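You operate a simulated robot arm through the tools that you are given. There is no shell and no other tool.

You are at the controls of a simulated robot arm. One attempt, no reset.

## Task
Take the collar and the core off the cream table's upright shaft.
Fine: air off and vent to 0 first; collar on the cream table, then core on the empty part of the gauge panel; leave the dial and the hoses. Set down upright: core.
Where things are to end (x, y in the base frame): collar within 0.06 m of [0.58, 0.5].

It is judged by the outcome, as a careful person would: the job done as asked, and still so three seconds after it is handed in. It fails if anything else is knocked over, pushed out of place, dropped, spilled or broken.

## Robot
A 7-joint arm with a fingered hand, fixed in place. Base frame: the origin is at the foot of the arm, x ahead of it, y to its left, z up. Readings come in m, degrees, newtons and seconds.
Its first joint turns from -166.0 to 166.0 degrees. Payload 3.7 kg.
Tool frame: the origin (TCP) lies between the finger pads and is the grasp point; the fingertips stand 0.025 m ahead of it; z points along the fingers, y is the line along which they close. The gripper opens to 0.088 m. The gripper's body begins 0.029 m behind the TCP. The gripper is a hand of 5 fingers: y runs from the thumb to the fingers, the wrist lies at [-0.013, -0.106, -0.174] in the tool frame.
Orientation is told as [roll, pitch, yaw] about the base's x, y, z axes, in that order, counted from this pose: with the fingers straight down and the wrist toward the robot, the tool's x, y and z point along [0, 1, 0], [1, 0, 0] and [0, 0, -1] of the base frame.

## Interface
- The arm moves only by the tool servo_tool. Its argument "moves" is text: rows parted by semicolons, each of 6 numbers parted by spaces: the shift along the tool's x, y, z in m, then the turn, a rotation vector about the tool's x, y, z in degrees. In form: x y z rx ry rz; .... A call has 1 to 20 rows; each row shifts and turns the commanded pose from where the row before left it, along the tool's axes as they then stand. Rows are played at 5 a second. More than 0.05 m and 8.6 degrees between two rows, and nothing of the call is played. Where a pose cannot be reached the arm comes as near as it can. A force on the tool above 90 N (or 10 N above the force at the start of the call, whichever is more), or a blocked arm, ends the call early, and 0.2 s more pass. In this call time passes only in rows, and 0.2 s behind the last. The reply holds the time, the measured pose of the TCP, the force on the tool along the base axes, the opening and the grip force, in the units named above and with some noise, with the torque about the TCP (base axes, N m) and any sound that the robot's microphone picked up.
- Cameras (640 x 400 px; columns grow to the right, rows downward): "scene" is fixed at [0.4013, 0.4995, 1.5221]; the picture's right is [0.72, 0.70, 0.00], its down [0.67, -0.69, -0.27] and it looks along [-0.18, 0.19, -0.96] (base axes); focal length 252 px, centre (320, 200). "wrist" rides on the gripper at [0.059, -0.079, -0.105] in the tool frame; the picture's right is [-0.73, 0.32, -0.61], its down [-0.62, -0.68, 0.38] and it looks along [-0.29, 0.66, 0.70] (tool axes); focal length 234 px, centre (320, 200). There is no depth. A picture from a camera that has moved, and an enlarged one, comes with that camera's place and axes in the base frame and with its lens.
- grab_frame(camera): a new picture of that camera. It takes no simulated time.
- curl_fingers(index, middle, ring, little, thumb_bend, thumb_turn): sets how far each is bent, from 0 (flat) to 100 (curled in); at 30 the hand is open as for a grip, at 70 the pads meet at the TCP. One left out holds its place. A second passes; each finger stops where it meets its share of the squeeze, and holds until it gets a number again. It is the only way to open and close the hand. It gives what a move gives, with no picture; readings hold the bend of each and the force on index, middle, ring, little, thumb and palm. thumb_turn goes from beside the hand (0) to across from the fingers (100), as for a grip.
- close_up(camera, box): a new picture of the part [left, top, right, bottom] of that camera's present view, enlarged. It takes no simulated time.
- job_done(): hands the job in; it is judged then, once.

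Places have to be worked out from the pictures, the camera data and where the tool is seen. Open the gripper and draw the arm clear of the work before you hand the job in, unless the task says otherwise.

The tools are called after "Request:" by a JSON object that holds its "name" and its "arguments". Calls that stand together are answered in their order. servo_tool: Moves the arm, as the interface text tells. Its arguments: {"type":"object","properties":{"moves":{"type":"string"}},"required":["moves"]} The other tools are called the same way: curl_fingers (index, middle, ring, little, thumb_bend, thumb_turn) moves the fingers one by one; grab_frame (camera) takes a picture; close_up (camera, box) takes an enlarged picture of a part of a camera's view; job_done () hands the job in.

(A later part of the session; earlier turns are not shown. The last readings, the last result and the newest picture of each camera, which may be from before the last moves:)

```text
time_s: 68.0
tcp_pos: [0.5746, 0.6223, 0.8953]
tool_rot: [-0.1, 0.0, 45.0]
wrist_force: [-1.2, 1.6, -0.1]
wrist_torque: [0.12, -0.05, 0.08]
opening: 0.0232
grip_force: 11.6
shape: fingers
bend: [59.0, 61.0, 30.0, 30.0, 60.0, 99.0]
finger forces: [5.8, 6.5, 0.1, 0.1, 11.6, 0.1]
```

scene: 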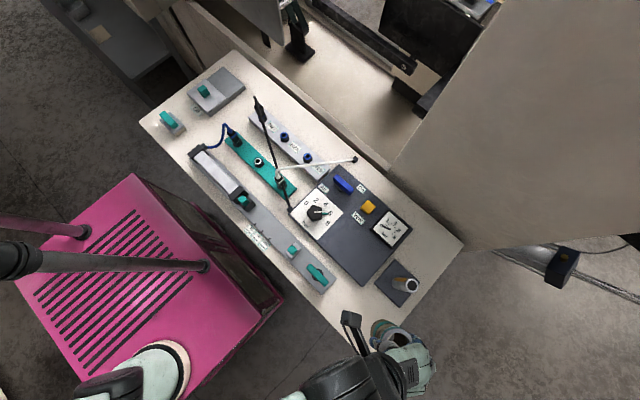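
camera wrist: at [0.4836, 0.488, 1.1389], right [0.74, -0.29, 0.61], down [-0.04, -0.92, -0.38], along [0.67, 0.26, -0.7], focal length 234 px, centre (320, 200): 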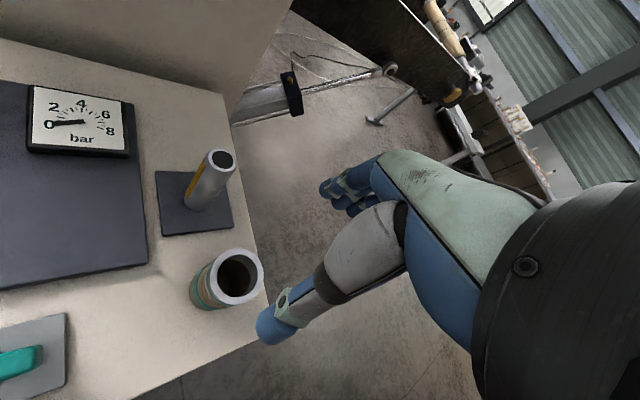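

Balanced now (11.6 N against 12.3 N). I lift a few millimetres to test.

Request:
{"name": "servo_tool", "arguments": {"moves": "0 0 -0.003 0 0 0; 0 0 -0.003 0 0 0; 0 0 -0.004 0 0 0; 0 0 0 0 0 0"}}

Request:
{"name": "close_up", "arguments": {"camera": "wrist", "box": [200, 160, 420, 370]}}

```text
time_s: 69.0
tcp_pos: [0.575, 0.6232, 0.9052]
tool_rot: [0.1, 0.1, 45.0]
wrist_force: [-3.7, 0.6, -17.1]
wrist_torque: [0.08, 0.01, 0.07]
opening: 0.0231
grip_force: 10.8
shape: fingers
bend: [60.0, 62.0, 30.0, 30.0, 60.0, 98.0]
finger forces: [4.4, 4.5, 0.0, 0.0, 11.9, 0.0]
```

```text
1.90 times, centred on (310, 265) of wrist
camera zoom: at [0.4779, 0.6093, 1.0104], right [0.74, -0.28, 0.61], down [-0.04, -0.92, -0.38], along [0.67, 0.26, -0.7], focal length 446 px, centre (339, 76)
```

zoom: 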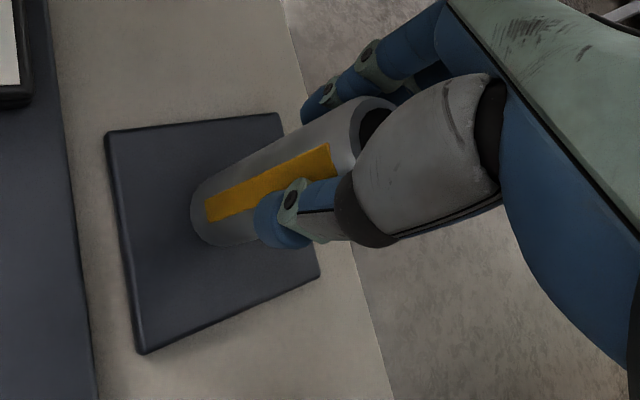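

The hand rose 10 mm but the core did not: 17 N pull and the fingers slid. Before pulling harder I release gently and inspect how the core is held on the shaft.

Request:
{"name": "curl_fingers", "arguments": {"index": 40, "middle": 40, "thumb_bend": 40}}

Request:
{"name": "servo_tool", "arguments": {"moves": "0 0 -0.02 0 0 0; 0 0 -0.03 0 0 0; 0 0 -0.03 0 0 0; 0 -0.03 -0.01 0 0 0; 0 -0.04 0 0 0 0; 0 -0.04 0 0 0 0; 0 0 0 0 0 0"}}

Request:
{"name": "grab_frame", "arguments": {"camera": "wrist"}}

Request:
{"name": "close_up", "arguments": {"camera": "scene", "box": [370, 250, 440, 320]}}

```text
time_s: 70.0
tcp_pos: [0.5744, 0.623, 0.9058]
tool_rot: [0.1, 0.0, 45.0]
wrist_force: [-0.7, -0.2, -0.4]
wrist_torque: [0.0, 0.0, -0.02]
opening: 0.0633
grip_force: 0.0
shape: fingers
bend: [40.0, 40.0, 30.0, 30.0, 40.0, 97.0]
finger forces: [0.1, 0.1, 0.0, 0.0, 0.2, 0.0]
```

```text
time_s: 71.6
tcp_pos: [0.498, 0.5441, 0.994]
tool_rot: [-0.1, 0.0, 45.0]
wrist_force: [0.1, 0.1, 0.2]
wrist_torque: [-0.01, 0.0, 0.02]
opening: 0.0631
grip_force: 0.1
shape: fingers
bend: [40.0, 40.0, 30.0, 30.0, 40.0, 97.0]
finger forces: [0.1, 0.1, 0.1, 0.0, 0.1, 0.1]
```

```text
taken
camera wrist: at [0.4012, 0.5308, 1.1002], right [0.74, -0.29, 0.61], down [-0.04, -0.92, -0.38], along [0.67, 0.26, -0.7], focal length 234 px, centre (320, 200)
```

wrist: 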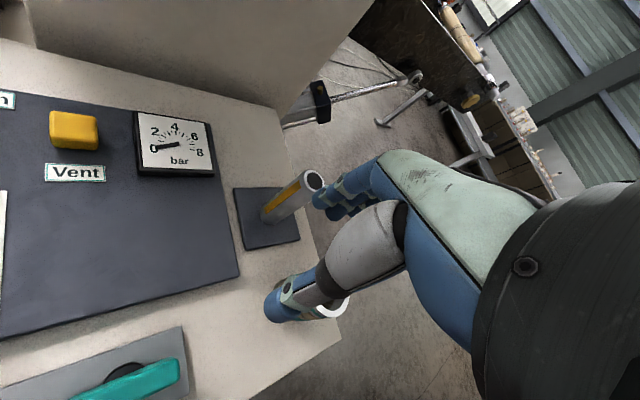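

```text
5.71 times, centred on (405, 285) of scene
camera zoom: at [0.4013, 0.4995, 1.5221], right [0.72, 0.7, 0.0], down [0.67, -0.69, -0.27], along [-0.18, 0.19, -0.96], focal length 1437 px, centre (-166, -286)
```

zoom: 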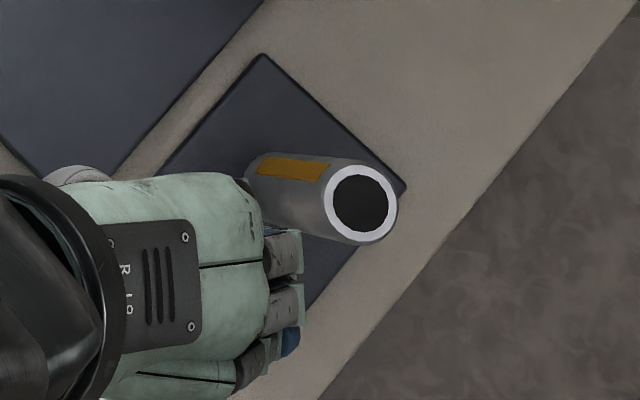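

Looking at this afresh: the grey cylinder with yellow lugs did not budge — it is the fixed air **shaft** itself. The tan tube must be the **core** and the grey, teal-banded ring on top of it the **collar**, and I have moved both together onto the table. I go look closely at that stack before doing anything else.

Request:
{"name": "servo_tool", "arguments": {"moves": "-0.026 -0.011 -0.01 0 0 0; -0.026 -0.011 0 0 0 0; -0.026 -0.011 0 0 0 0; -0.026 -0.011 0 0 0 0; 0 0 0 0 0 0"}}

Request:
{"name": "grab_frame", "arguments": {"camera": "wrist"}}

Request:
{"name": "close_up", "arguments": {"camera": "scene", "box": [350, 260, 430, 340]}}

```text
time_s: 72.8
tcp_pos: [0.542, 0.438, 1.0038]
tool_rot: [0.0, -0.1, 45.2]
wrist_force: [0.7, 0.0, 0.2]
wrist_torque: [0.0, -0.01, 0.0]
opening: 0.0634
grip_force: 0.1
shape: fingers
bend: [40.0, 40.0, 30.0, 30.0, 40.0, 97.0]
finger forces: [0.0, 0.0, 0.1, 0.0, 0.0, 0.1]
```

```text
taken
camera wrist: at [0.4439, 0.4251, 1.1092], right [0.74, -0.29, 0.61], down [-0.04, -0.92, -0.38], along [0.67, 0.26, -0.7], focal length 234 px, centre (320, 200)
```

wrist: 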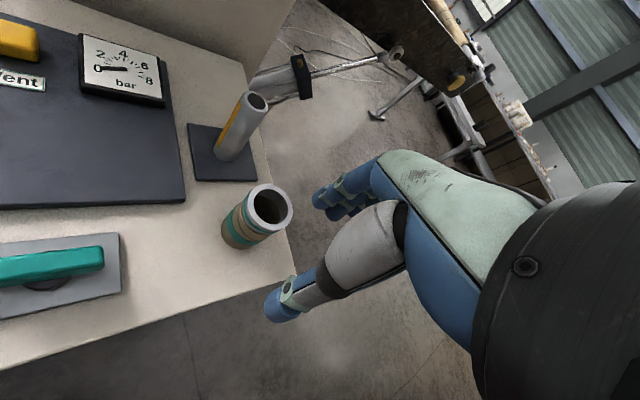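

```text
5.00 times, centred on (390, 300) of scene
camera zoom: at [0.4013, 0.4995, 1.5221], right [0.72, 0.7, 0.0], down [0.67, -0.69, -0.27], along [-0.18, 0.19, -0.96], focal length 1258 px, centre (-30, -300)
```

zoom: 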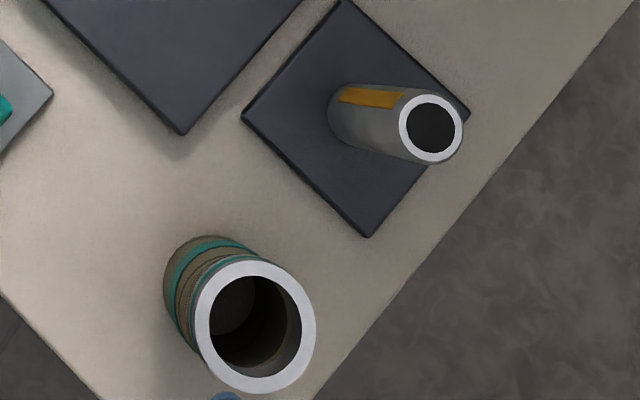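

Request:
{"name": "close_up", "arguments": {"camera": "wrist", "box": [205, 165, 305, 265]}}

Request:
{"name": "close_up", "arguments": {"camera": "wrist", "box": [180, 80, 280, 180]}}

Request:
{"name": "close_up", "arguments": {"camera": "scene", "box": [365, 300, 400, 335]}}

```text
4.00 times, centred on (255, 215) of wrist
camera zoom: at [0.4439, 0.4251, 1.1092], right [0.74, -0.29, 0.61], down [-0.04, -0.92, -0.38], along [0.67, 0.26, -0.7], focal length 937 px, centre (580, 140)
```

zoom: 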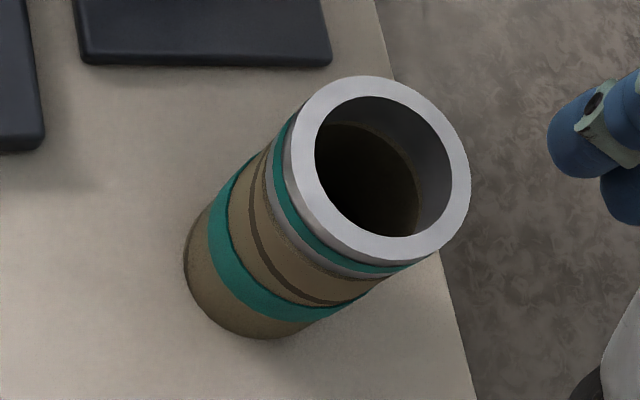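

```text
4.00 times, centred on (230, 130) of wrist
camera zoom: at [0.4439, 0.4251, 1.1092], right [0.74, -0.29, 0.61], down [-0.04, -0.92, -0.38], along [0.67, 0.26, -0.7], focal length 937 px, centre (680, 480)
```

zoom: 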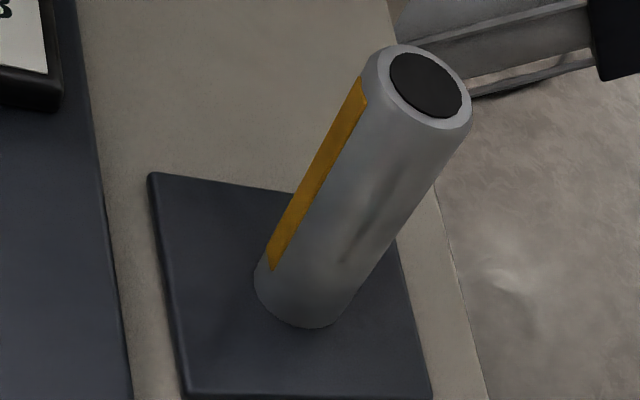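

```text
11.43 times, centred on (382, 318) of scene
camera zoom: at [0.4013, 0.4995, 1.5221], right [0.72, 0.7, 0.0], down [0.67, -0.69, -0.27], along [-0.18, 0.19, -0.96], focal length 2874 px, centre (-394, -1143)
```

zoom: 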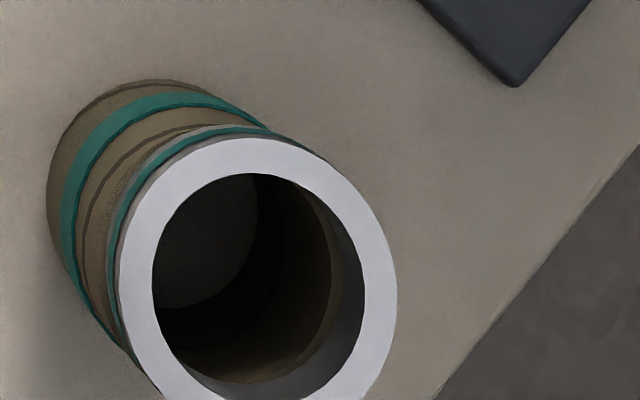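

Confirmed: inside the bore a short grey collar sits on top of the brown tube (the core), and the remaining cylinder with the black cap is the fixed shaft. I zoom tighter to measure where the collar ends and the core begins.

Request:
{"name": "close_up", "arguments": {"camera": "wrist", "box": [228, 195, 268, 235]}}

```text
10.00 times, centred on (248, 215) of wrist
camera zoom: at [0.4439, 0.4251, 1.1092], right [0.74, -0.29, 0.61], down [-0.04, -0.92, -0.38], along [0.67, 0.26, -0.7], focal length 2342 px, centre (1040, 50)
```

zoom: 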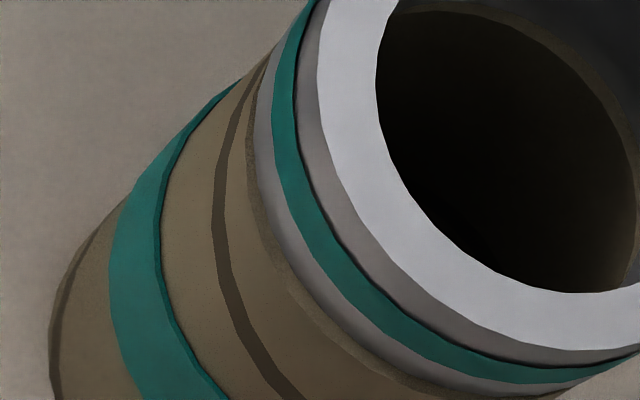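

Measured on the table: the stack is at (0.580, 0.502), its top at z≈0.894, and the collar is the top ~20 mm (z 0.873–0.894). Plan: shift the stack a little to (0.50, 0.505) on the table, then take only the collar to near (0.59, 0.48), then the core to the panel. First I open the hand and go above the stack with yaw ~70°.

Request:
{"name": "curl_fingers", "arguments": {"index": 30, "middle": 30, "thumb_bend": 30}}

Request:
{"name": "servo_tool", "arguments": {"moves": "0 0 0 0 0 -8.3; 0 0 0 0 0 -8.3; 0 0 0 0 0 -8.3; 0 0 0 0 0 0"}}

```text
time_s: 73.8
tcp_pos: [0.5413, 0.4396, 1.003]
tool_rot: [0.0, 0.0, 45.0]
wrist_force: [-0.7, 0.7, -0.6]
wrist_torque: [0.05, 0.03, -0.01]
opening: 0.0845
grip_force: 0.1
shape: fingers
bend: [30.0, 30.0, 30.0, 30.0, 30.0, 96.0]
finger forces: [0.0, 0.0, 0.0, 0.0, 0.1, 0.1]
```

```text
time_s: 74.8
tcp_pos: [0.5399, 0.4382, 1.0033]
tool_rot: [0.0, 0.1, 69.9]
wrist_force: [0.4, 0.7, -0.2]
wrist_torque: [0.03, -0.02, 0.0]
opening: 0.0844
grip_force: 0.1
shape: fingers
bend: [30.0, 30.0, 30.0, 30.0, 30.0, 96.0]
finger forces: [0.0, 0.1, 0.0, 0.1, 0.1, 0.1]
```

Now over the stack and down to just above it.

Request:
{"name": "servo_tool", "arguments": {"moves": "-0.0076 0.0363 0 0 0 0; -0.0076 0.0363 0 0 0 0; 0 0 0.03 0 0 0; 0 0 0.03 0 0 0; 0 0 0.0135 0 0 0; 0 0 0 0 0 0"}}

Request:
{"name": "close_up", "arguments": {"camera": "wrist", "box": [200, 160, 420, 370]}}

Request:
{"name": "close_up", "arguments": {"camera": "scene", "box": [330, 240, 450, 360]}}

```text
time_s: 76.2
tcp_pos: [0.5803, 0.5022, 0.9316]
tool_rot: [-0.1, -0.1, 69.9]
wrist_force: [-0.3, -0.2, -0.4]
wrist_torque: [0.03, 0.0, 0.01]
opening: 0.0849
grip_force: 0.1
shape: fingers
bend: [30.0, 30.0, 30.0, 30.0, 30.0, 96.0]
finger forces: [0.1, 0.1, 0.1, 0.0, 0.2, 0.1]
```

```text
1.90 times, centred on (310, 265) of wrist
camera zoom: at [0.4975, 0.4492, 1.0366], right [0.79, 0.05, 0.61], down [0.35, -0.85, -0.38], along [0.5, 0.52, -0.7], focal length 446 px, centre (339, 76)
```

zoom: 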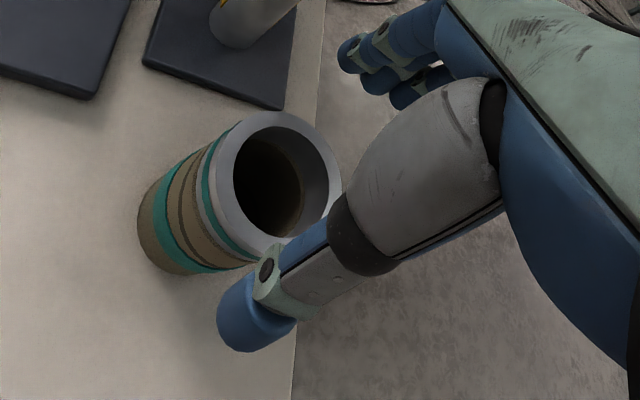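

```text
3.33 times, centred on (390, 300) of scene
camera zoom: at [0.4013, 0.4995, 1.5221], right [0.72, 0.7, 0.0], down [0.67, -0.69, -0.27], along [-0.18, 0.19, -0.96], focal length 838 px, centre (87, -133)
```

zoom: 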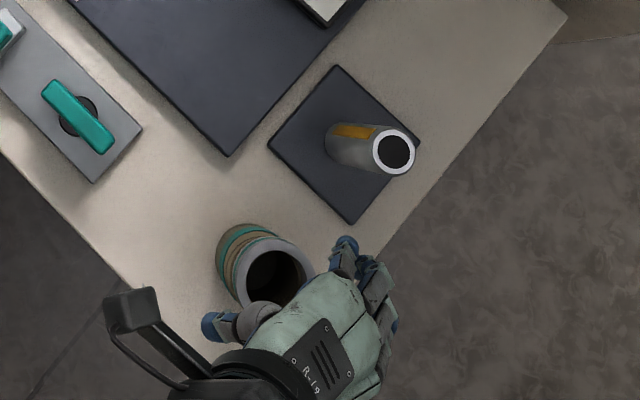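

The stack is centred between thumb and fingers. I descend to TCP ≈ 0.872 so the pads grip the tan core below the collar.

Request:
{"name": "servo_tool", "arguments": {"moves": "0 0 0.02 0 0 0; 0 0 0.02 0 0 0; 0 0 0.01 0 0 0; 0 0 0.009 0 0 0; 0 0 0 0 0 0"}}

Request:
{"name": "curl_fingers", "arguments": {"index": 44, "middle": 46, "thumb_bend": 44}}

Request:
{"name": "close_up", "arguments": {"camera": "wrist", "box": [200, 160, 420, 370]}}

```text
time_s: 77.4
tcp_pos: [0.5784, 0.502, 0.8727]
tool_rot: [0.1, 0.0, 70.0]
wrist_force: [0.3, -0.1, 0.3]
wrist_torque: [0.0, -0.01, -0.02]
opening: 0.0847
grip_force: 0.0
shape: fingers
bend: [30.0, 30.0, 30.0, 30.0, 30.0, 96.0]
finger forces: [0.1, 0.1, 0.0, 0.0, 0.0, 0.0]
```

```text
time_s: 78.4
tcp_pos: [0.5784, 0.503, 0.8719]
tool_rot: [0.0, 0.0, 69.9]
wrist_force: [-0.3, -0.2, 0.0]
wrist_torque: [0.01, 0.0, 0.0]
opening: 0.0581
grip_force: 1.7
shape: fingers
bend: [43.0, 46.0, 30.0, 30.0, 43.0, 97.0]
finger forces: [1.4, 0.0, 0.0, 0.0, 1.6, 0.1]
```

```text
1.90 times, centred on (310, 265) of wrist
camera zoom: at [0.4968, 0.449, 0.9782], right [0.79, 0.05, 0.61], down [0.35, -0.85, -0.38], along [0.5, 0.52, -0.7], focal length 446 px, centre (339, 76)
```

zoom: 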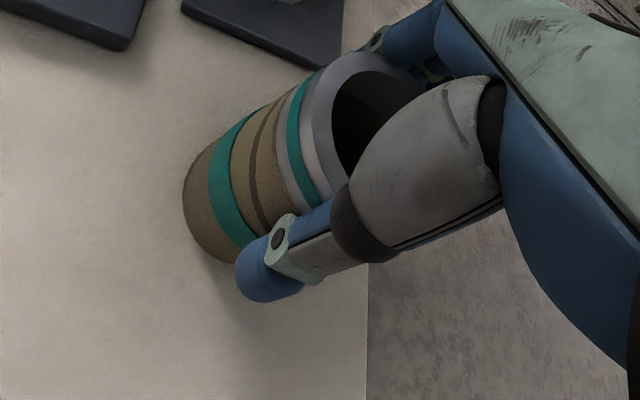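

Contact on the tan core at 0.058 m opening. I tighten to a firm hold.

Request:
{"name": "curl_fingers", "arguments": {"index": 52, "middle": 56, "thumb_bend": 55}}

Request:
{"name": "servo_tool", "arguments": {"moves": "0 0 -0.005 0 0 0; 0 0 -0.01 0 0 0; 0 0 -0.01 0 0 0; 0 0 0 0 0 0"}}

Request:
{"name": "close_up", "arguments": {"camera": "wrist", "box": [200, 160, 420, 370]}}

```text
time_s: 79.4
tcp_pos: [0.5795, 0.5018, 0.8724]
tool_rot: [0.0, 0.0, 69.9]
wrist_force: [-0.2, 0.7, 1.0]
wrist_torque: [0.04, 0.01, 0.01]
opening: 0.0491
grip_force: 9.9
shape: fingers
bend: [46.0, 52.0, 30.0, 30.0, 49.0, 98.0]
finger forces: [6.8, 3.3, 0.1, 0.0, 9.7, 0.1]
```

```text
time_s: 80.4
tcp_pos: [0.5787, 0.5035, 0.8984]
tool_rot: [0.0, 0.1, 70.0]
wrist_force: [-0.6, -0.4, -1.2]
wrist_torque: [-0.01, 0.02, 0.0]
opening: 0.0488
grip_force: 9.6
shape: fingers
bend: [47.0, 52.0, 30.0, 30.0, 49.0, 98.0]
finger forces: [6.7, 3.0, 0.0, 0.1, 9.5, 0.0]
```

```text
1.90 times, centred on (310, 265) of wrist
camera zoom: at [0.4972, 0.4498, 1.0038], right [0.79, 0.05, 0.61], down [0.35, -0.85, -0.38], along [0.5, 0.52, -0.7], focal length 446 px, centre (339, 76)
```

zoom: 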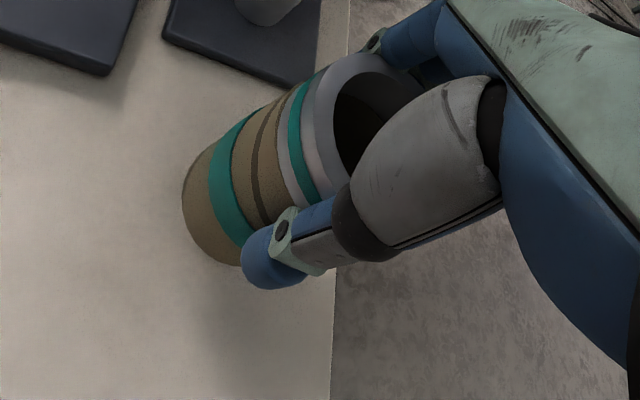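

The stack is held, 26 mm up. I carry it sideways to (0.50, 0.505) and lower it again.

Request:
{"name": "servo_tool", "arguments": {"moves": "0.0252 -0.0081 0 0 0 0; 0.0252 -0.0081 0 0 0 0; 0.0252 -0.0081 0 0 0 0; 0 0 0.008 0 0 0; 0 0 0.006 0 0 0; 0 0 0.004 0 0 0; 0 0 0 0 0 0"}}

Request:
{"name": "close_up", "arguments": {"camera": "scene", "box": [310, 230, 430, 350]}}

Request:
{"name": "grab_frame", "arguments": {"camera": "wrist"}}

```text
time_s: 82.0
tcp_pos: [0.5012, 0.5049, 0.879]
tool_rot: [0.0, 0.1, 69.9]
wrist_force: [-0.4, 0.1, -0.7]
wrist_torque: [0.01, 0.03, -0.01]
opening: 0.0492
grip_force: 9.0
shape: fingers
bend: [47.0, 52.0, 30.0, 30.0, 49.0, 98.0]
finger forces: [6.6, 3.0, 0.0, 0.0, 9.4, 0.0]
```

```text
3.33 times, centred on (370, 290) of scene
camera zoom: at [0.4013, 0.4995, 1.5221], right [0.72, 0.7, 0.0], down [0.67, -0.69, -0.27], along [-0.18, 0.19, -0.96], focal length 838 px, centre (153, -100)
```

zoom: 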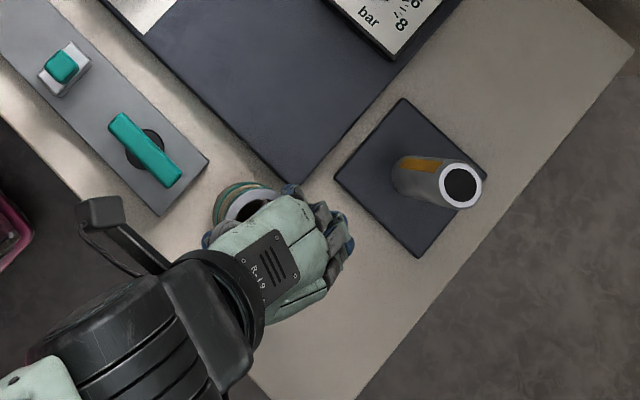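

```text
taken
camera wrist: at [0.4182, 0.4529, 0.9855], right [0.79, 0.05, 0.61], down [0.35, -0.85, -0.38], along [0.5, 0.52, -0.7], focal length 234 px, centre (320, 200)
```

wrist: 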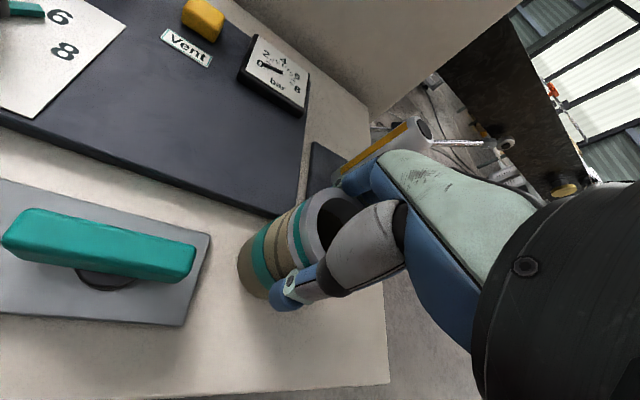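

The spot is clear of the strip and panel. I lower the last few millimetres until contact.

Request:
{"name": "servo_tool", "arguments": {"moves": "0 0 0.003 0 0 0; 0 0 0.002 0 0 0; 0 0 0 0 0 0"}}

Request:
{"name": "servo_tool", "arguments": {"moves": "0 0 0.002 0 0 0; 0 0 0 0 0 0"}}

```text
time_s: 82.8
tcp_pos: [0.5006, 0.5055, 0.8748]
tool_rot: [0.0, 0.0, 69.9]
wrist_force: [-1.2, -0.3, -0.5]
wrist_torque: [0.01, -0.05, 0.02]
opening: 0.0489
grip_force: 9.9
shape: fingers
bend: [47.0, 52.0, 30.0, 30.0, 49.0, 98.0]
finger forces: [6.6, 2.9, 0.0, 0.0, 9.3, 0.1]
```

```text
time_s: 83.4
tcp_pos: [0.4994, 0.506, 0.8721]
tool_rot: [0.0, 0.0, 69.8]
wrist_force: [-0.4, -0.2, 1.0]
wrist_torque: [0.0, -0.07, 0.0]
opening: 0.0487
grip_force: 9.7
shape: fingers
bend: [47.0, 52.0, 30.0, 30.0, 49.0, 98.0]
finger forces: [6.2, 3.0, 0.1, 0.0, 10.1, 0.0]
```

Contact is beginning (+1 N). A hair more, then I open the fingers and rise to collar height.

Request:
{"name": "servo_tool", "arguments": {"moves": "0 0 0.0008 0 0 0; 0 0 0 0 0 0"}}

Request:
{"name": "curl_fingers", "arguments": {"index": 34, "middle": 34, "thumb_bend": 34}}

Request:
{"name": "servo_tool", "arguments": {"moves": "0 0 -0.006 0 0 0; 0 0 -0.008 0 0 0; 0 0 -0.008 0 0 0; 0 0 0 0 0 0"}}

Request:
{"name": "close_up", "arguments": {"camera": "wrist", "box": [200, 160, 420, 370]}}

```text
time_s: 84.0
tcp_pos: [0.4998, 0.5065, 0.8729]
tool_rot: [0.0, 0.0, 69.9]
wrist_force: [0.3, -1.7, 6.4]
wrist_torque: [0.0, 0.0, 0.0]
opening: 0.049
grip_force: 10.2
shape: fingers
bend: [47.0, 52.0, 30.0, 30.0, 49.0, 98.0]
finger forces: [6.3, 3.3, 0.0, 0.0, 11.0, 0.0]
```

```text
time_s: 85.0
tcp_pos: [0.4996, 0.5058, 0.8717]
tool_rot: [0.0, 0.1, 69.8]
wrist_force: [1.1, -0.4, -0.1]
wrist_torque: [-0.01, 0.01, -0.03]
opening: 0.0762
grip_force: 0.3
shape: fingers
bend: [34.0, 34.0, 30.0, 30.0, 34.0, 96.0]
finger forces: [0.0, 0.1, 0.0, 0.0, 0.0, 0.0]
```

```text
time_s: 86.0
tcp_pos: [0.4999, 0.5068, 0.8946]
tool_rot: [-0.1, 0.0, 69.9]
wrist_force: [0.0, 0.1, 1.2]
wrist_torque: [0.01, 0.0, 0.02]
opening: 0.076
grip_force: 0.0
shape: fingers
bend: [34.0, 34.0, 30.0, 30.0, 34.0, 96.0]
finger forces: [0.1, 0.0, 0.0, 0.1, 0.0, 0.0]
```

```text
1.90 times, centred on (310, 265) of wrist
camera zoom: at [0.4173, 0.4536, 0.9999], right [0.79, 0.05, 0.61], down [0.35, -0.85, -0.38], along [0.5, 0.52, -0.7], focal length 446 px, centre (339, 76)
```

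zoom: 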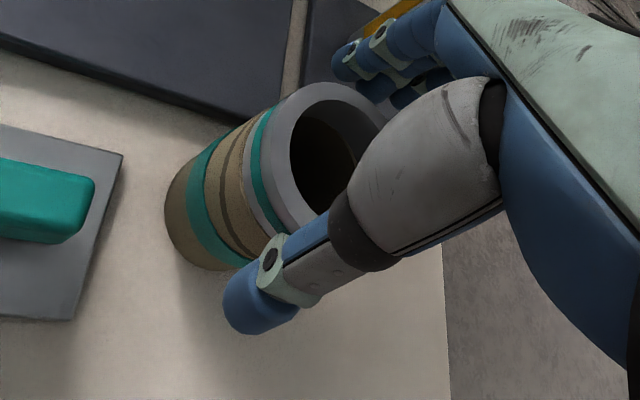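

The stack stands at (0.50, 0.506). I zoom in to see exactly where the thumb and fingertip levels are relative to the collar's lower edge.

Request:
{"name": "close_up", "arguments": {"camera": "wrist", "box": [270, 180, 360, 290]}}

Request:
{"name": "close_up", "arguments": {"camera": "scene", "box": [330, 270, 380, 320]}}

```text
3.64 times, centred on (315, 235) of wrist
camera zoom: at [0.4173, 0.4536, 0.9999], right [0.79, 0.05, 0.61], down [0.35, -0.85, -0.38], along [0.5, 0.52, -0.7], focal length 852 px, centre (338, 73)
```

zoom: 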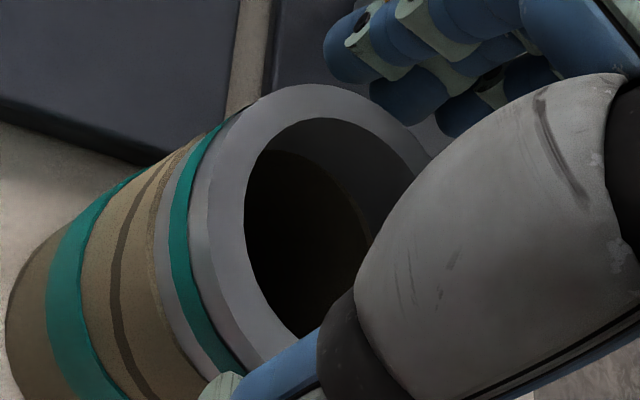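

```text
8.00 times, centred on (355, 295) of scene
camera zoom: at [0.4013, 0.4995, 1.5221], right [0.72, 0.7, 0.0], down [0.67, -0.69, -0.27], along [-0.18, 0.19, -0.96], focal length 2012 px, centre (40, -560)
```

zoom: 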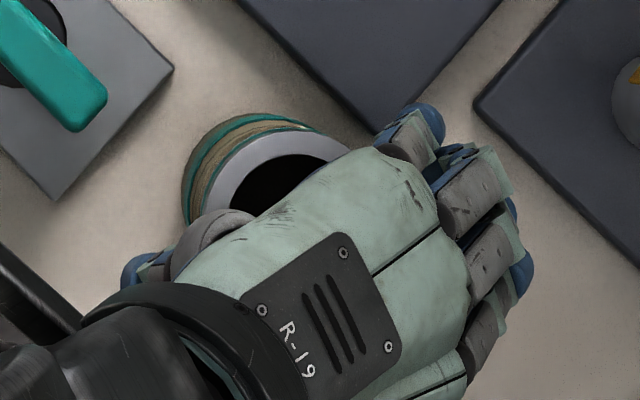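

Collar's lower edge is at z≈0.877 and its top at ≈0.895. I raise the hand another 6.5 mm so that only the collar is between the fingertips, then close lightly.

Request:
{"name": "servo_tool", "arguments": {"moves": "0 0 -0.0065 0 0 0; 0 0 0 0 0 0"}}

Request:
{"name": "curl_fingers", "arguments": {"index": 44, "middle": 46, "thumb_bend": 44}}

Request:
{"name": "close_up", "arguments": {"camera": "wrist", "box": [250, 170, 350, 290]}}

```text
time_s: 86.6
tcp_pos: [0.4994, 0.5065, 0.9007]
tool_rot: [0.0, 0.0, 69.9]
wrist_force: [-0.8, -0.5, -0.4]
wrist_torque: [-0.02, 0.0, 0.03]
opening: 0.0761
grip_force: 0.1
shape: fingers
bend: [34.0, 34.0, 30.0, 30.0, 34.0, 96.0]
finger forces: [0.0, 0.0, 0.0, 0.0, 0.1, 0.0]
```

```text
time_s: 87.6
tcp_pos: [0.4993, 0.5065, 0.8998]
tool_rot: [0.0, 0.0, 70.0]
wrist_force: [0.3, -1.0, -0.8]
wrist_torque: [-0.01, -0.01, -0.01]
opening: 0.0553
grip_force: 0.1
shape: fingers
bend: [44.0, 46.0, 30.0, 30.0, 44.0, 97.0]
finger forces: [0.0, 0.0, 0.0, 0.1, 0.0, 0.1]
```

```text
3.33 times, centred on (300, 230) of wrist
camera zoom: at [0.417, 0.4528, 1.0059], right [0.79, 0.05, 0.61], down [0.35, -0.85, -0.38], along [0.5, 0.52, -0.7], focal length 781 px, centre (387, 100)
```

zoom: 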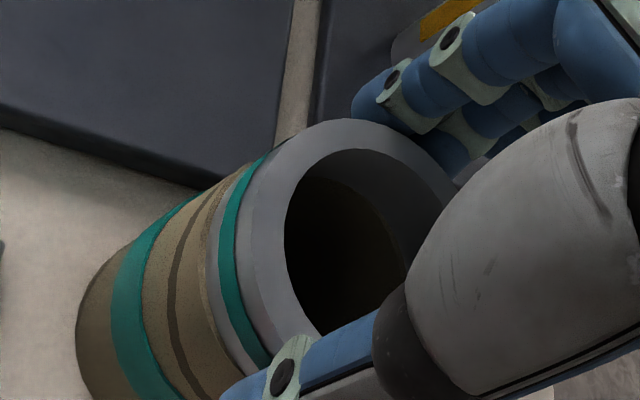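

No contact yet at this height; I close a bit further.

Request:
{"name": "curl_fingers", "arguments": {"index": 48, "middle": 51, "thumb_bend": 48}}

Request:
{"name": "close_up", "arguments": {"camera": "wrist", "box": [250, 170, 370, 310]}}

```text
time_s: 88.6
tcp_pos: [0.4991, 0.5052, 0.8996]
tool_rot: [0.0, 0.0, 70.0]
wrist_force: [0.9, 0.6, 0.3]
wrist_torque: [0.03, -0.04, -0.01]
opening: 0.0491
grip_force: 1.9
shape: fingers
bend: [47.0, 49.0, 30.0, 30.0, 46.0, 97.0]
finger forces: [0.2, 1.5, 0.0, 0.1, 1.5, 0.0]
```

```text
2.86 times, centred on (310, 240) of wrist
camera zoom: at [0.417, 0.4529, 1.0059], right [0.79, 0.05, 0.61], down [0.35, -0.85, -0.38], along [0.5, 0.52, -0.7], focal length 669 px, centre (349, 86)
```

zoom: 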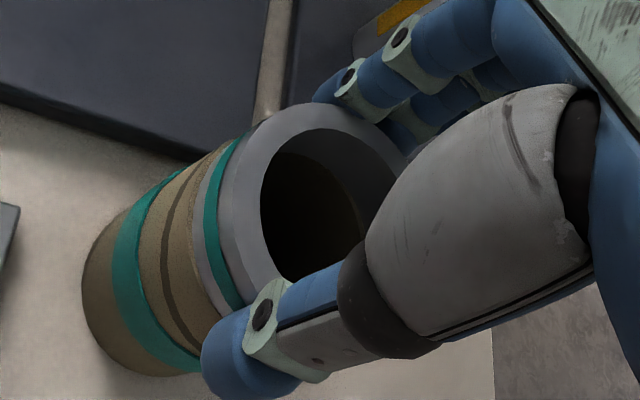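

Light contact on the collar band only (thumb tip's lowest point is about level with the collar's lower edge). I tighten moderately.

Request:
{"name": "curl_fingers", "arguments": {"index": 54, "middle": 55, "thumb_bend": 56}}

Request:
{"name": "servo_tool", "arguments": {"moves": "0 0 -0.003 0 0 0; 0 0 -0.003 0 0 0; 0 0 0 0 0 0"}}

Request:
{"name": "close_up", "arguments": {"camera": "wrist", "box": [250, 170, 370, 310]}}

```text
time_s: 89.6
tcp_pos: [0.499, 0.5055, 0.9004]
tool_rot: [0.0, -0.1, 69.9]
wrist_force: [-0.3, 0.4, 1.0]
wrist_torque: [0.0, -0.02, -0.01]
opening: 0.046
grip_force: 6.6
shape: fingers
bend: [50.0, 51.0, 30.0, 30.0, 48.0, 98.0]
finger forces: [2.8, 3.5, 0.0, 0.1, 6.3, 0.1]
```

```text
time_s: 90.4
tcp_pos: [0.5001, 0.5059, 0.9067]
tool_rot: [0.0, 0.0, 69.9]
wrist_force: [-0.5, 0.4, -0.4]
wrist_torque: [0.0, 0.0, -0.01]
opening: 0.0459
grip_force: 5.8
shape: fingers
bend: [49.0, 51.0, 30.0, 30.0, 48.0, 98.0]
finger forces: [2.8, 3.1, 0.0, 0.0, 6.0, 0.0]
```

```text
2.86 times, centred on (310, 240) of wrist
camera zoom: at [0.4172, 0.4529, 1.012], right [0.79, 0.05, 0.61], down [0.35, -0.85, -0.38], along [0.5, 0.52, -0.7], focal length 669 px, centre (349, 86)
```

zoom: 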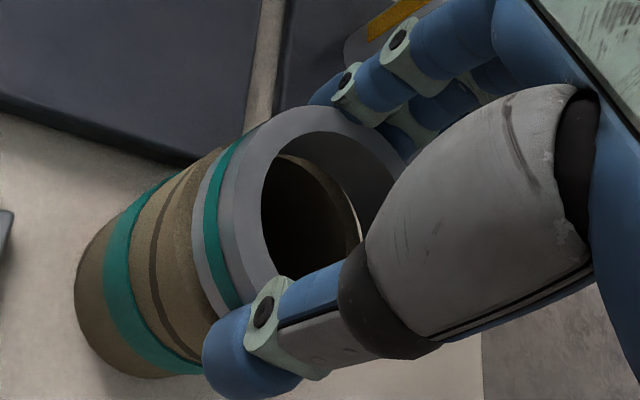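

The collar lifts away alone and the core stays put (a gap shows between them). I lift it clear, carry it to about (0.588, 0.485), and begin lowering.

Request:
{"name": "servo_tool", "arguments": {"moves": "0 0 -0.01 0 0 0; 0 0 -0.015 0 0 0; 0 0 -0.015 0 0 0; -0.03 0.0035 0 0 0 0; -0.03 0.0035 0 0 0 0; -0.03 0.0035 0 0 0 0; 0 0 0 0 0 0"}}

Request:
{"name": "grab_frame", "arguments": {"camera": "wrist"}}

Request:
{"name": "close_up", "arguments": {"camera": "scene", "box": [310, 230, 450, 370]}}

```text
time_s: 92.0
tcp_pos: [0.5885, 0.4842, 0.9454]
tool_rot: [-0.1, -0.1, 70.0]
wrist_force: [0.2, 0.1, 0.2]
wrist_torque: [0.03, 0.0, -0.03]
opening: 0.0462
grip_force: 6.0
shape: fingers
bend: [50.0, 51.0, 30.0, 30.0, 48.0, 98.0]
finger forces: [2.8, 3.2, 0.1, 0.1, 6.0, 0.0]
```

```text
taken
camera wrist: at [0.5063, 0.4314, 1.0504], right [0.79, 0.05, 0.61], down [0.35, -0.85, -0.38], along [0.5, 0.52, -0.7], focal length 234 px, centre (320, 200)
```

wrist: 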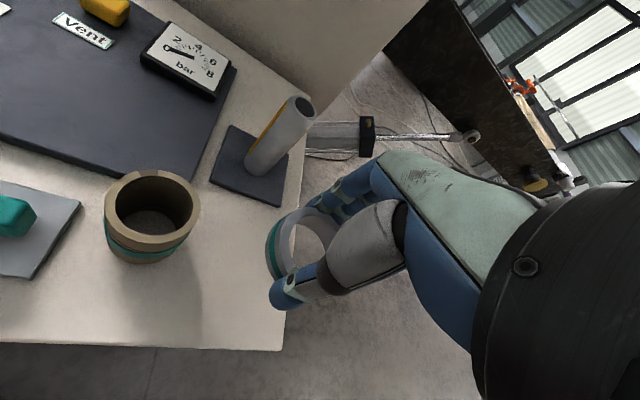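

```text
2.86 times, centred on (380, 300) of scene
camera zoom: at [0.4013, 0.4995, 1.5221], right [0.72, 0.7, 0.0], down [0.67, -0.69, -0.27], along [-0.18, 0.19, -0.96], focal length 719 px, centre (149, -86)
```

zoom: 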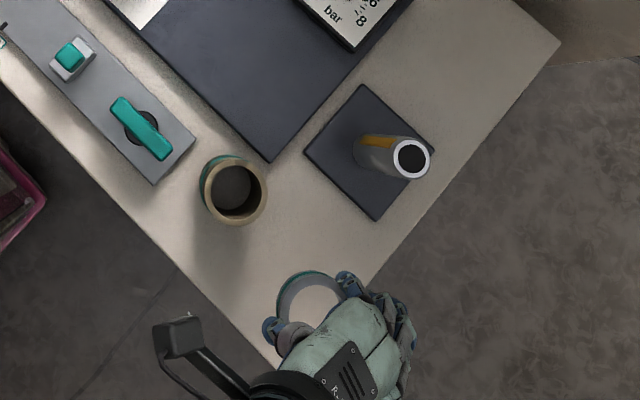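

The core (tan tube) stands alone and the collar ring is in hand. I lower the collar toward the table.

Request:
{"name": "servo_tool", "arguments": {"moves": "0 0 0.025 0 0 0; 0 0 0.025 0 0 0; 0 0 0.025 0 0 0; 0 0 0.015 0 0 0; 0 0 0.01 0 0 0; 0 0 0.008 0 0 0; 0 0 0 0 0 0"}}

Request:
{"name": "close_up", "arguments": {"camera": "wrist", "box": [230, 160, 390, 320]}}

Request:
{"name": "close_up", "arguments": {"camera": "scene", "box": [310, 230, 450, 370]}}

```text
time_s: 93.6
tcp_pos: [0.5886, 0.4836, 0.8367]
tool_rot: [0.0, 0.0, 69.9]
wrist_force: [0.9, 0.7, -0.6]
wrist_torque: [0.0, 0.0, -0.01]
opening: 0.0458
grip_force: 5.9
shape: fingers
bend: [50.0, 51.0, 30.0, 30.0, 48.0, 98.0]
finger forces: [2.8, 3.2, 0.1, 0.1, 6.0, 0.0]
```

```text
2.50 times, centred on (310, 240) of wrist
camera zoom: at [0.5058, 0.4311, 0.9436], right [0.79, 0.05, 0.61], down [0.35, -0.85, -0.38], along [0.5, 0.52, -0.7], focal length 585 px, centre (345, 100)
```

zoom: 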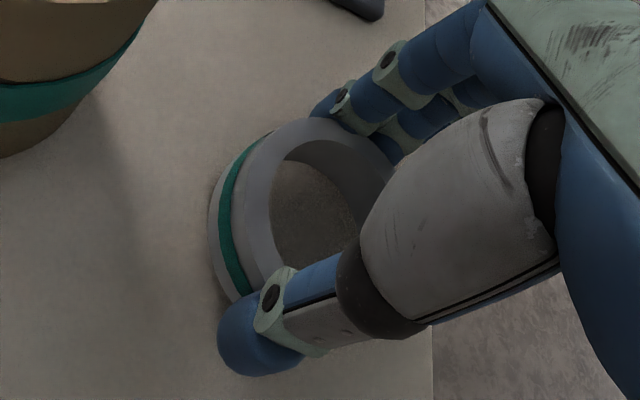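

```text
2.86 times, centred on (380, 300) of scene
camera zoom: at [0.4013, 0.4995, 1.5221], right [0.72, 0.7, 0.0], down [0.67, -0.69, -0.27], along [-0.18, 0.19, -0.96], focal length 719 px, centre (149, -86)
```

zoom: 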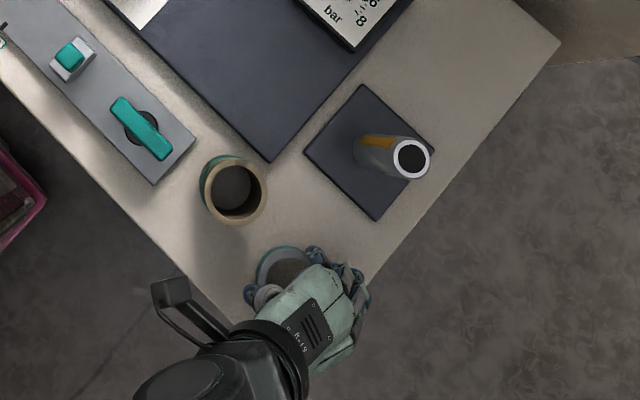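

About 13 mm to go; I continue slowly until contact.

Request:
{"name": "servo_tool", "arguments": {"moves": "0 0 0.004 0 0 0; 0 0 0.003 0 0 0; 0 0 0.002 0 0 0; 0 0 0 0 0 0"}}

Request:
{"name": "servo_tool", "arguments": {"moves": "0 0 0.002 0 0 0; 0 0 0 0 0 0"}}

Request:
{"name": "close_up", "arguments": {"camera": "wrist", "box": [230, 160, 390, 320]}}

```text
time_s: 94.6
tcp_pos: [0.5879, 0.4843, 0.8307]
tool_rot: [0.1, -0.1, 69.9]
wrist_force: [-0.7, -1.3, 7.0]
wrist_torque: [0.12, -0.1, 0.0]
opening: 0.0463
grip_force: 7.9
shape: fingers
bend: [50.0, 50.0, 30.0, 30.0, 48.0, 98.0]
finger forces: [2.4, 6.7, 0.0, 0.0, 6.8, 0.1]
```

```text
time_s: 95.2
tcp_pos: [0.5884, 0.485, 0.8278]
tool_rot: [0.0, -0.2, 70.0]
wrist_force: [0.2, 0.1, 20.4]
wrist_torque: [0.33, -0.24, 0.0]
opening: 0.0459
grip_force: 12.0
shape: fingers
bend: [50.0, 49.0, 30.0, 30.0, 48.0, 98.0]
finger forces: [2.6, 15.1, 0.0, 0.0, 6.7, 0.0]
```

```text
2.50 times, centred on (310, 240) of wrist
camera zoom: at [0.5058, 0.4313, 0.9342], right [0.79, 0.05, 0.61], down [0.35, -0.85, -0.39], along [0.5, 0.52, -0.69], focal length 585 px, centre (345, 100)
```

zoom: 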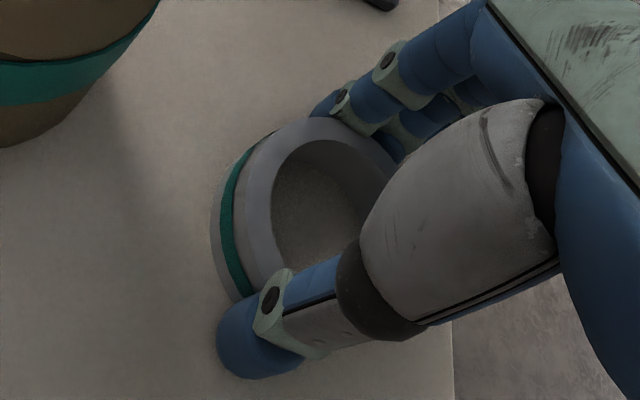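

The middle fingertip is touching the table (15 N on it) before the collar is fully down. I back up 4 mm, move the middle finger out of the way while thumb and index hold the ring, then continue.

Request:
{"name": "servo_tool", "arguments": {"moves": "0 0 -0.004 0 0 0; 0 0 -0.001 0 0 0; 0 0 0 0 0 0"}}

Request:
{"name": "curl_fingers", "arguments": {"middle": 30, "index": 55}}

Request:
{"name": "close_up", "arguments": {"camera": "wrist", "box": [230, 160, 390, 320]}}

```text
time_s: 96.0
tcp_pos: [0.5885, 0.4833, 0.8328]
tool_rot: [0.1, 0.3, 70.0]
wrist_force: [-1.0, 0.7, -0.3]
wrist_torque: [0.0, -0.03, -0.01]
opening: 0.0458
grip_force: 6.2
shape: fingers
bend: [49.0, 50.0, 30.0, 30.0, 49.0, 98.0]
finger forces: [2.7, 3.3, 0.0, 0.2, 6.0, 0.0]
```

```text
time_s: 97.0
tcp_pos: [0.5883, 0.4853, 0.8344]
tool_rot: [0.0, 0.0, 70.0]
wrist_force: [-0.4, 0.2, -1.1]
wrist_torque: [0.02, 0.0, -0.02]
opening: 0.0456
grip_force: 4.2
shape: fingers
bend: [48.0, 30.0, 30.0, 30.0, 50.0, 98.0]
finger forces: [4.1, 0.1, 0.0, 0.0, 4.2, 0.0]
```

```text
2.50 times, centred on (310, 240) of wrist
camera zoom: at [0.5062, 0.4314, 0.9386], right [0.79, 0.05, 0.61], down [0.35, -0.85, -0.38], along [0.5, 0.52, -0.7], focal length 585 px, centre (345, 100)
```

zoom: 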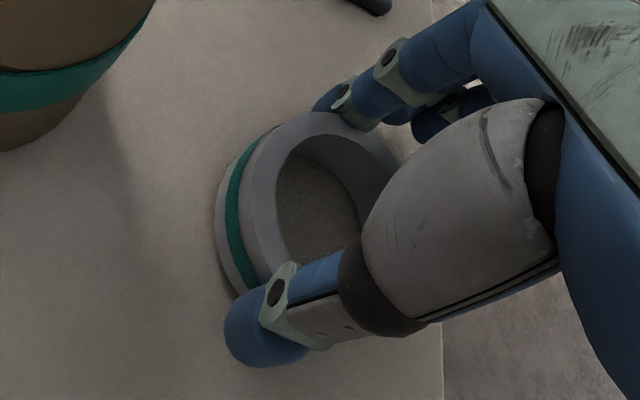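

Thumb and index still hold the ring (4 N each). I lower in 2 mm steps again.

Request:
{"name": "servo_tool", "arguments": {"moves": "0 0 0.002 0 0 0; 0 0 0.002 0 0 0; 0 0 0 0 0 0"}}

Request:
{"name": "servo_tool", "arguments": {"moves": "0 0 0.002 0 0 0; 0 0 0 0 0 0"}}

```text
time_s: 97.8
tcp_pos: [0.5884, 0.4844, 0.8291]
tool_rot: [0.0, -0.1, 69.9]
wrist_force: [-0.6, 0.8, 6.6]
wrist_torque: [0.04, 0.01, -0.01]
opening: 0.0459
grip_force: 4.2
shape: fingers
bend: [48.0, 30.0, 30.0, 30.0, 50.0, 98.0]
finger forces: [4.7, 0.1, 0.0, 0.0, 4.4, 0.0]
```

```text
time_s: 98.4
tcp_pos: [0.589, 0.4845, 0.8274]
tool_rot: [0.0, 0.0, 69.9]
wrist_force: [-0.5, 0.1, 13.5]
wrist_torque: [0.26, 0.01, 0.02]
opening: 0.0455
grip_force: 8.4
shape: fingers
bend: [48.0, 30.0, 30.0, 30.0, 50.0, 98.0]
finger forces: [11.7, 0.1, 0.1, 0.0, 4.6, 0.0]
```

The first 6.6 N came without extra fingertip load, so the ring itself is on the table now; then the index tip also touched. I ease up 1.5 mm, look, and release.

Request:
{"name": "servo_tool", "arguments": {"moves": "0 0 -0.0015 0 0 0; 0 0 0 0 0 0"}}

Request:
{"name": "close_up", "arguments": {"camera": "wrist", "box": [260, 190, 340, 280]}}

```text
time_s: 99.0
tcp_pos: [0.5875, 0.4849, 0.8268]
tool_rot: [0.0, 0.0, 69.9]
wrist_force: [0.3, 1.1, 6.5]
wrist_torque: [0.12, -0.02, 0.01]
opening: 0.0455
grip_force: 4.9
shape: fingers
bend: [47.0, 30.0, 30.0, 30.0, 51.0, 98.0]
finger forces: [6.2, 0.0, 0.1, 0.0, 4.1, 0.1]
```

```text
4.44 times, centred on (300, 235) of wrist
camera zoom: at [0.5056, 0.431, 0.9334], right [0.79, 0.05, 0.61], down [0.35, -0.85, -0.38], along [0.5, 0.52, -0.7], focal length 1041 px, centre (409, 44)
```

zoom: 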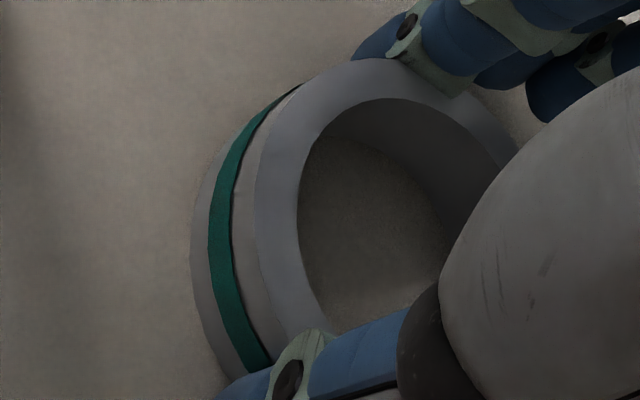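

The ring looks seated flat on the table. I open index and thumb together and rise straight up.

Request:
{"name": "curl_fingers", "arguments": {"index": 36, "thumb_bend": 36}}

Request:
{"name": "close_up", "arguments": {"camera": "wrist", "box": [230, 160, 390, 320]}}

```text
time_s: 100.0
tcp_pos: [0.5885, 0.4838, 0.8282]
tool_rot: [0.0, 0.0, 69.8]
wrist_force: [0.5, -0.9, 0.2]
wrist_torque: [0.0, 0.0, 0.0]
opening: 0.0718
grip_force: 0.1
shape: fingers
bend: [36.0, 30.0, 30.0, 30.0, 36.0, 96.0]
finger forces: [0.0, 0.1, 0.1, 0.1, 0.0, 0.0]
```

```text
2.50 times, centred on (310, 240) of wrist
camera zoom: at [0.5057, 0.4311, 0.9336], right [0.79, 0.05, 0.61], down [0.35, -0.85, -0.38], along [0.5, 0.52, -0.7], focal length 585 px, centre (345, 100)
```

zoom: 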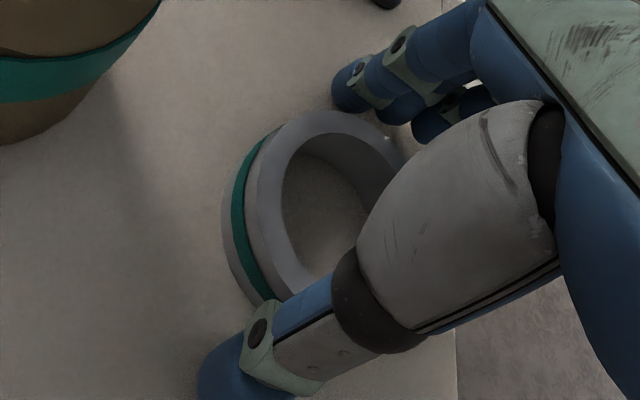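

The collar rests on the table and the hand is clear of it. I lift straight up and check.

Request:
{"name": "servo_tool", "arguments": {"moves": "0 0 -0.008 0 0 0; 0 0 -0.015 0 0 0; 0 0 -0.03 0 0 0; 0 0 -0.03 0 0 0; 0 0 -0.04 0 0 0; 0 0 -0.04 0 0 0; 0 0 0 0 0 0"}}

Request:
{"name": "grab_frame", "arguments": {"camera": "wrist"}}

Request:
{"name": "close_up", "arguments": {"camera": "scene", "box": [310, 230, 450, 370]}}

```text
time_s: 101.6
tcp_pos: [0.5886, 0.4869, 0.99]
tool_rot: [-0.1, 0.0, 69.8]
wrist_force: [0.2, -0.2, 0.8]
wrist_torque: [-0.01, 0.03, -0.03]
opening: 0.072
grip_force: 0.1
shape: fingers
bend: [36.0, 30.0, 30.0, 30.0, 36.0, 96.0]
finger forces: [0.0, 0.1, 0.0, 0.1, 0.0, 0.1]
```

```text
taken
camera wrist: at [0.5056, 0.433, 1.0967], right [0.79, 0.05, 0.61], down [0.35, -0.85, -0.38], along [0.5, 0.52, -0.7], focal length 234 px, centre (320, 200)
```

wrist: 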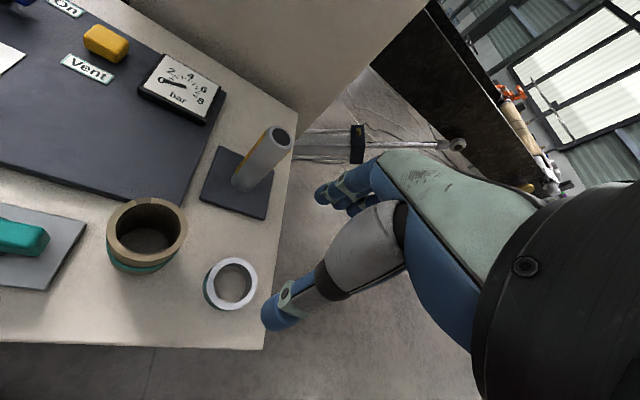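

```text
2.86 times, centred on (380, 300) of scene
camera zoom: at [0.4013, 0.4995, 1.5221], right [0.72, 0.7, 0.0], down [0.67, -0.69, -0.27], along [-0.18, 0.19, -0.96], focal length 719 px, centre (149, -86)
```

zoom: 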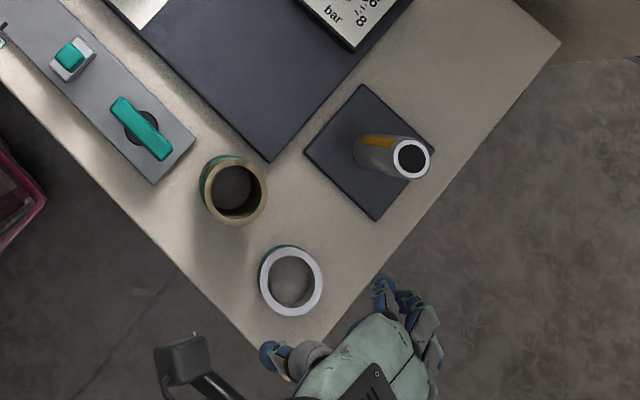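

The collar sits on the table at about (0.592, 0.483), 2 cm from the target point. Now the core: I open the hand fully and move above it at about (0.498, 0.503).

Request:
{"name": "curl_fingers", "arguments": {"index": 30, "thumb_bend": 30}}

Request:
{"name": "servo_tool", "arguments": {"moves": "0.0303 -0.0045 0 0 0 0; 0.0303 -0.0045 0 0 0 0; 0.0303 -0.0045 0 0 0 0; 0 0 0.03 0 0 0; 0 0 0.03 0 0 0; 0 0 0.01 0 0 0; 0 0 0 0 0 0"}}

Request:
{"name": "close_up", "arguments": {"camera": "wrist", "box": [200, 160, 420, 370]}}

```text
time_s: 102.6
tcp_pos: [0.5873, 0.4862, 0.9906]
tool_rot: [-0.1, -0.1, 70.0]
wrist_force: [-0.5, 1.3, 0.1]
wrist_torque: [0.02, 0.02, 0.0]
opening: 0.0848
grip_force: 0.0
shape: fingers
bend: [30.0, 30.0, 30.0, 30.0, 30.0, 96.0]
finger forces: [0.0, 0.0, 0.1, 0.0, 0.0, 0.1]
```

```text
time_s: 104.2
tcp_pos: [0.4985, 0.5032, 0.9203]
tool_rot: [0.0, 0.0, 69.9]
wrist_force: [-0.6, -1.2, 0.1]
wrist_torque: [-0.01, 0.02, 0.0]
opening: 0.0849
grip_force: 0.1
shape: fingers
bend: [30.0, 30.0, 30.0, 30.0, 30.0, 96.0]
finger forces: [0.0, 0.0, 0.1, 0.0, 0.0, 0.1]
```

```text
1.90 times, centred on (310, 265) of wrist
camera zoom: at [0.4169, 0.4501, 1.0252], right [0.79, 0.05, 0.61], down [0.35, -0.85, -0.38], along [0.5, 0.52, -0.7], focal length 446 px, centre (339, 76)
```

zoom: 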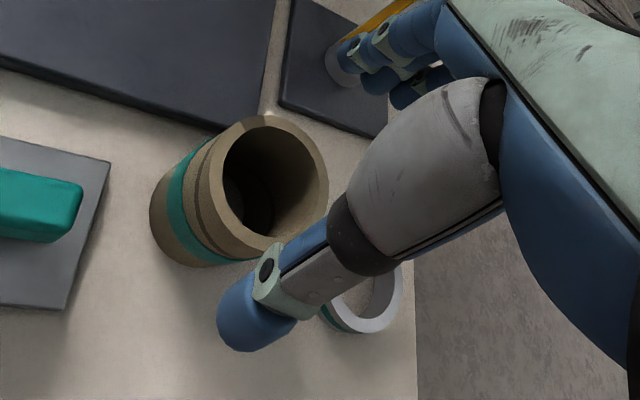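

The core is centred under the hand. I descend to TCP ≈ 0.855 and close on it.

Request:
{"name": "servo_tool", "arguments": {"moves": "0 0 0.02 0 0 0; 0 0 0.02 0 0 0; 0 0 0.015 0 0 0; 0 0 0.01 0 0 0; 0 0 0 0 0 0"}}

Request:
{"name": "curl_fingers", "arguments": {"index": 43, "middle": 45, "thumb_bend": 43}}

Request:
{"name": "close_up", "arguments": {"camera": "wrist", "box": [200, 160, 420, 370]}}

```text
time_s: 105.4
tcp_pos: [0.4969, 0.504, 0.8558]
tool_rot: [-0.1, 0.1, 69.9]
wrist_force: [-1.1, 0.2, -0.2]
wrist_torque: [0.01, -0.01, 0.01]
opening: 0.085
grip_force: 0.0
shape: fingers
bend: [30.0, 30.0, 30.0, 30.0, 30.0, 96.0]
finger forces: [0.0, 0.1, 0.1, 0.0, 0.1, 0.0]
```

```text
time_s: 106.4
tcp_pos: [0.4963, 0.5045, 0.8564]
tool_rot: [0.0, -0.1, 69.9]
wrist_force: [-0.1, -0.2, 0.8]
wrist_torque: [0.01, 0.02, 0.01]
opening: 0.0577
grip_force: 0.6
shape: fingers
bend: [43.0, 45.0, 30.0, 30.0, 43.0, 97.0]
finger forces: [0.2, 0.0, 0.1, 0.0, 0.2, 0.0]
```

```text
1.90 times, centred on (310, 265) of wrist
camera zoom: at [0.415, 0.4505, 0.9613], right [0.79, 0.05, 0.61], down [0.35, -0.85, -0.38], along [0.5, 0.52, -0.7], focal length 446 px, centre (339, 76)
```

zoom: 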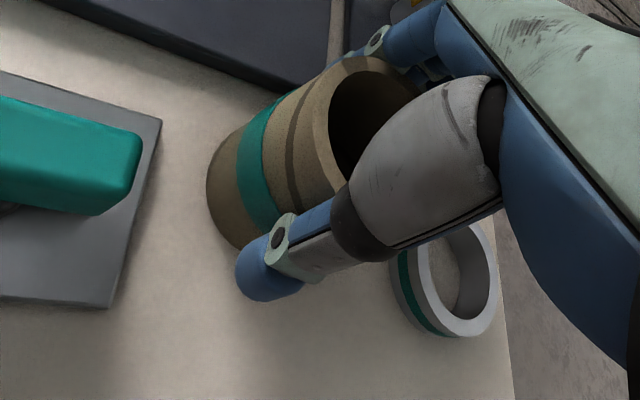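

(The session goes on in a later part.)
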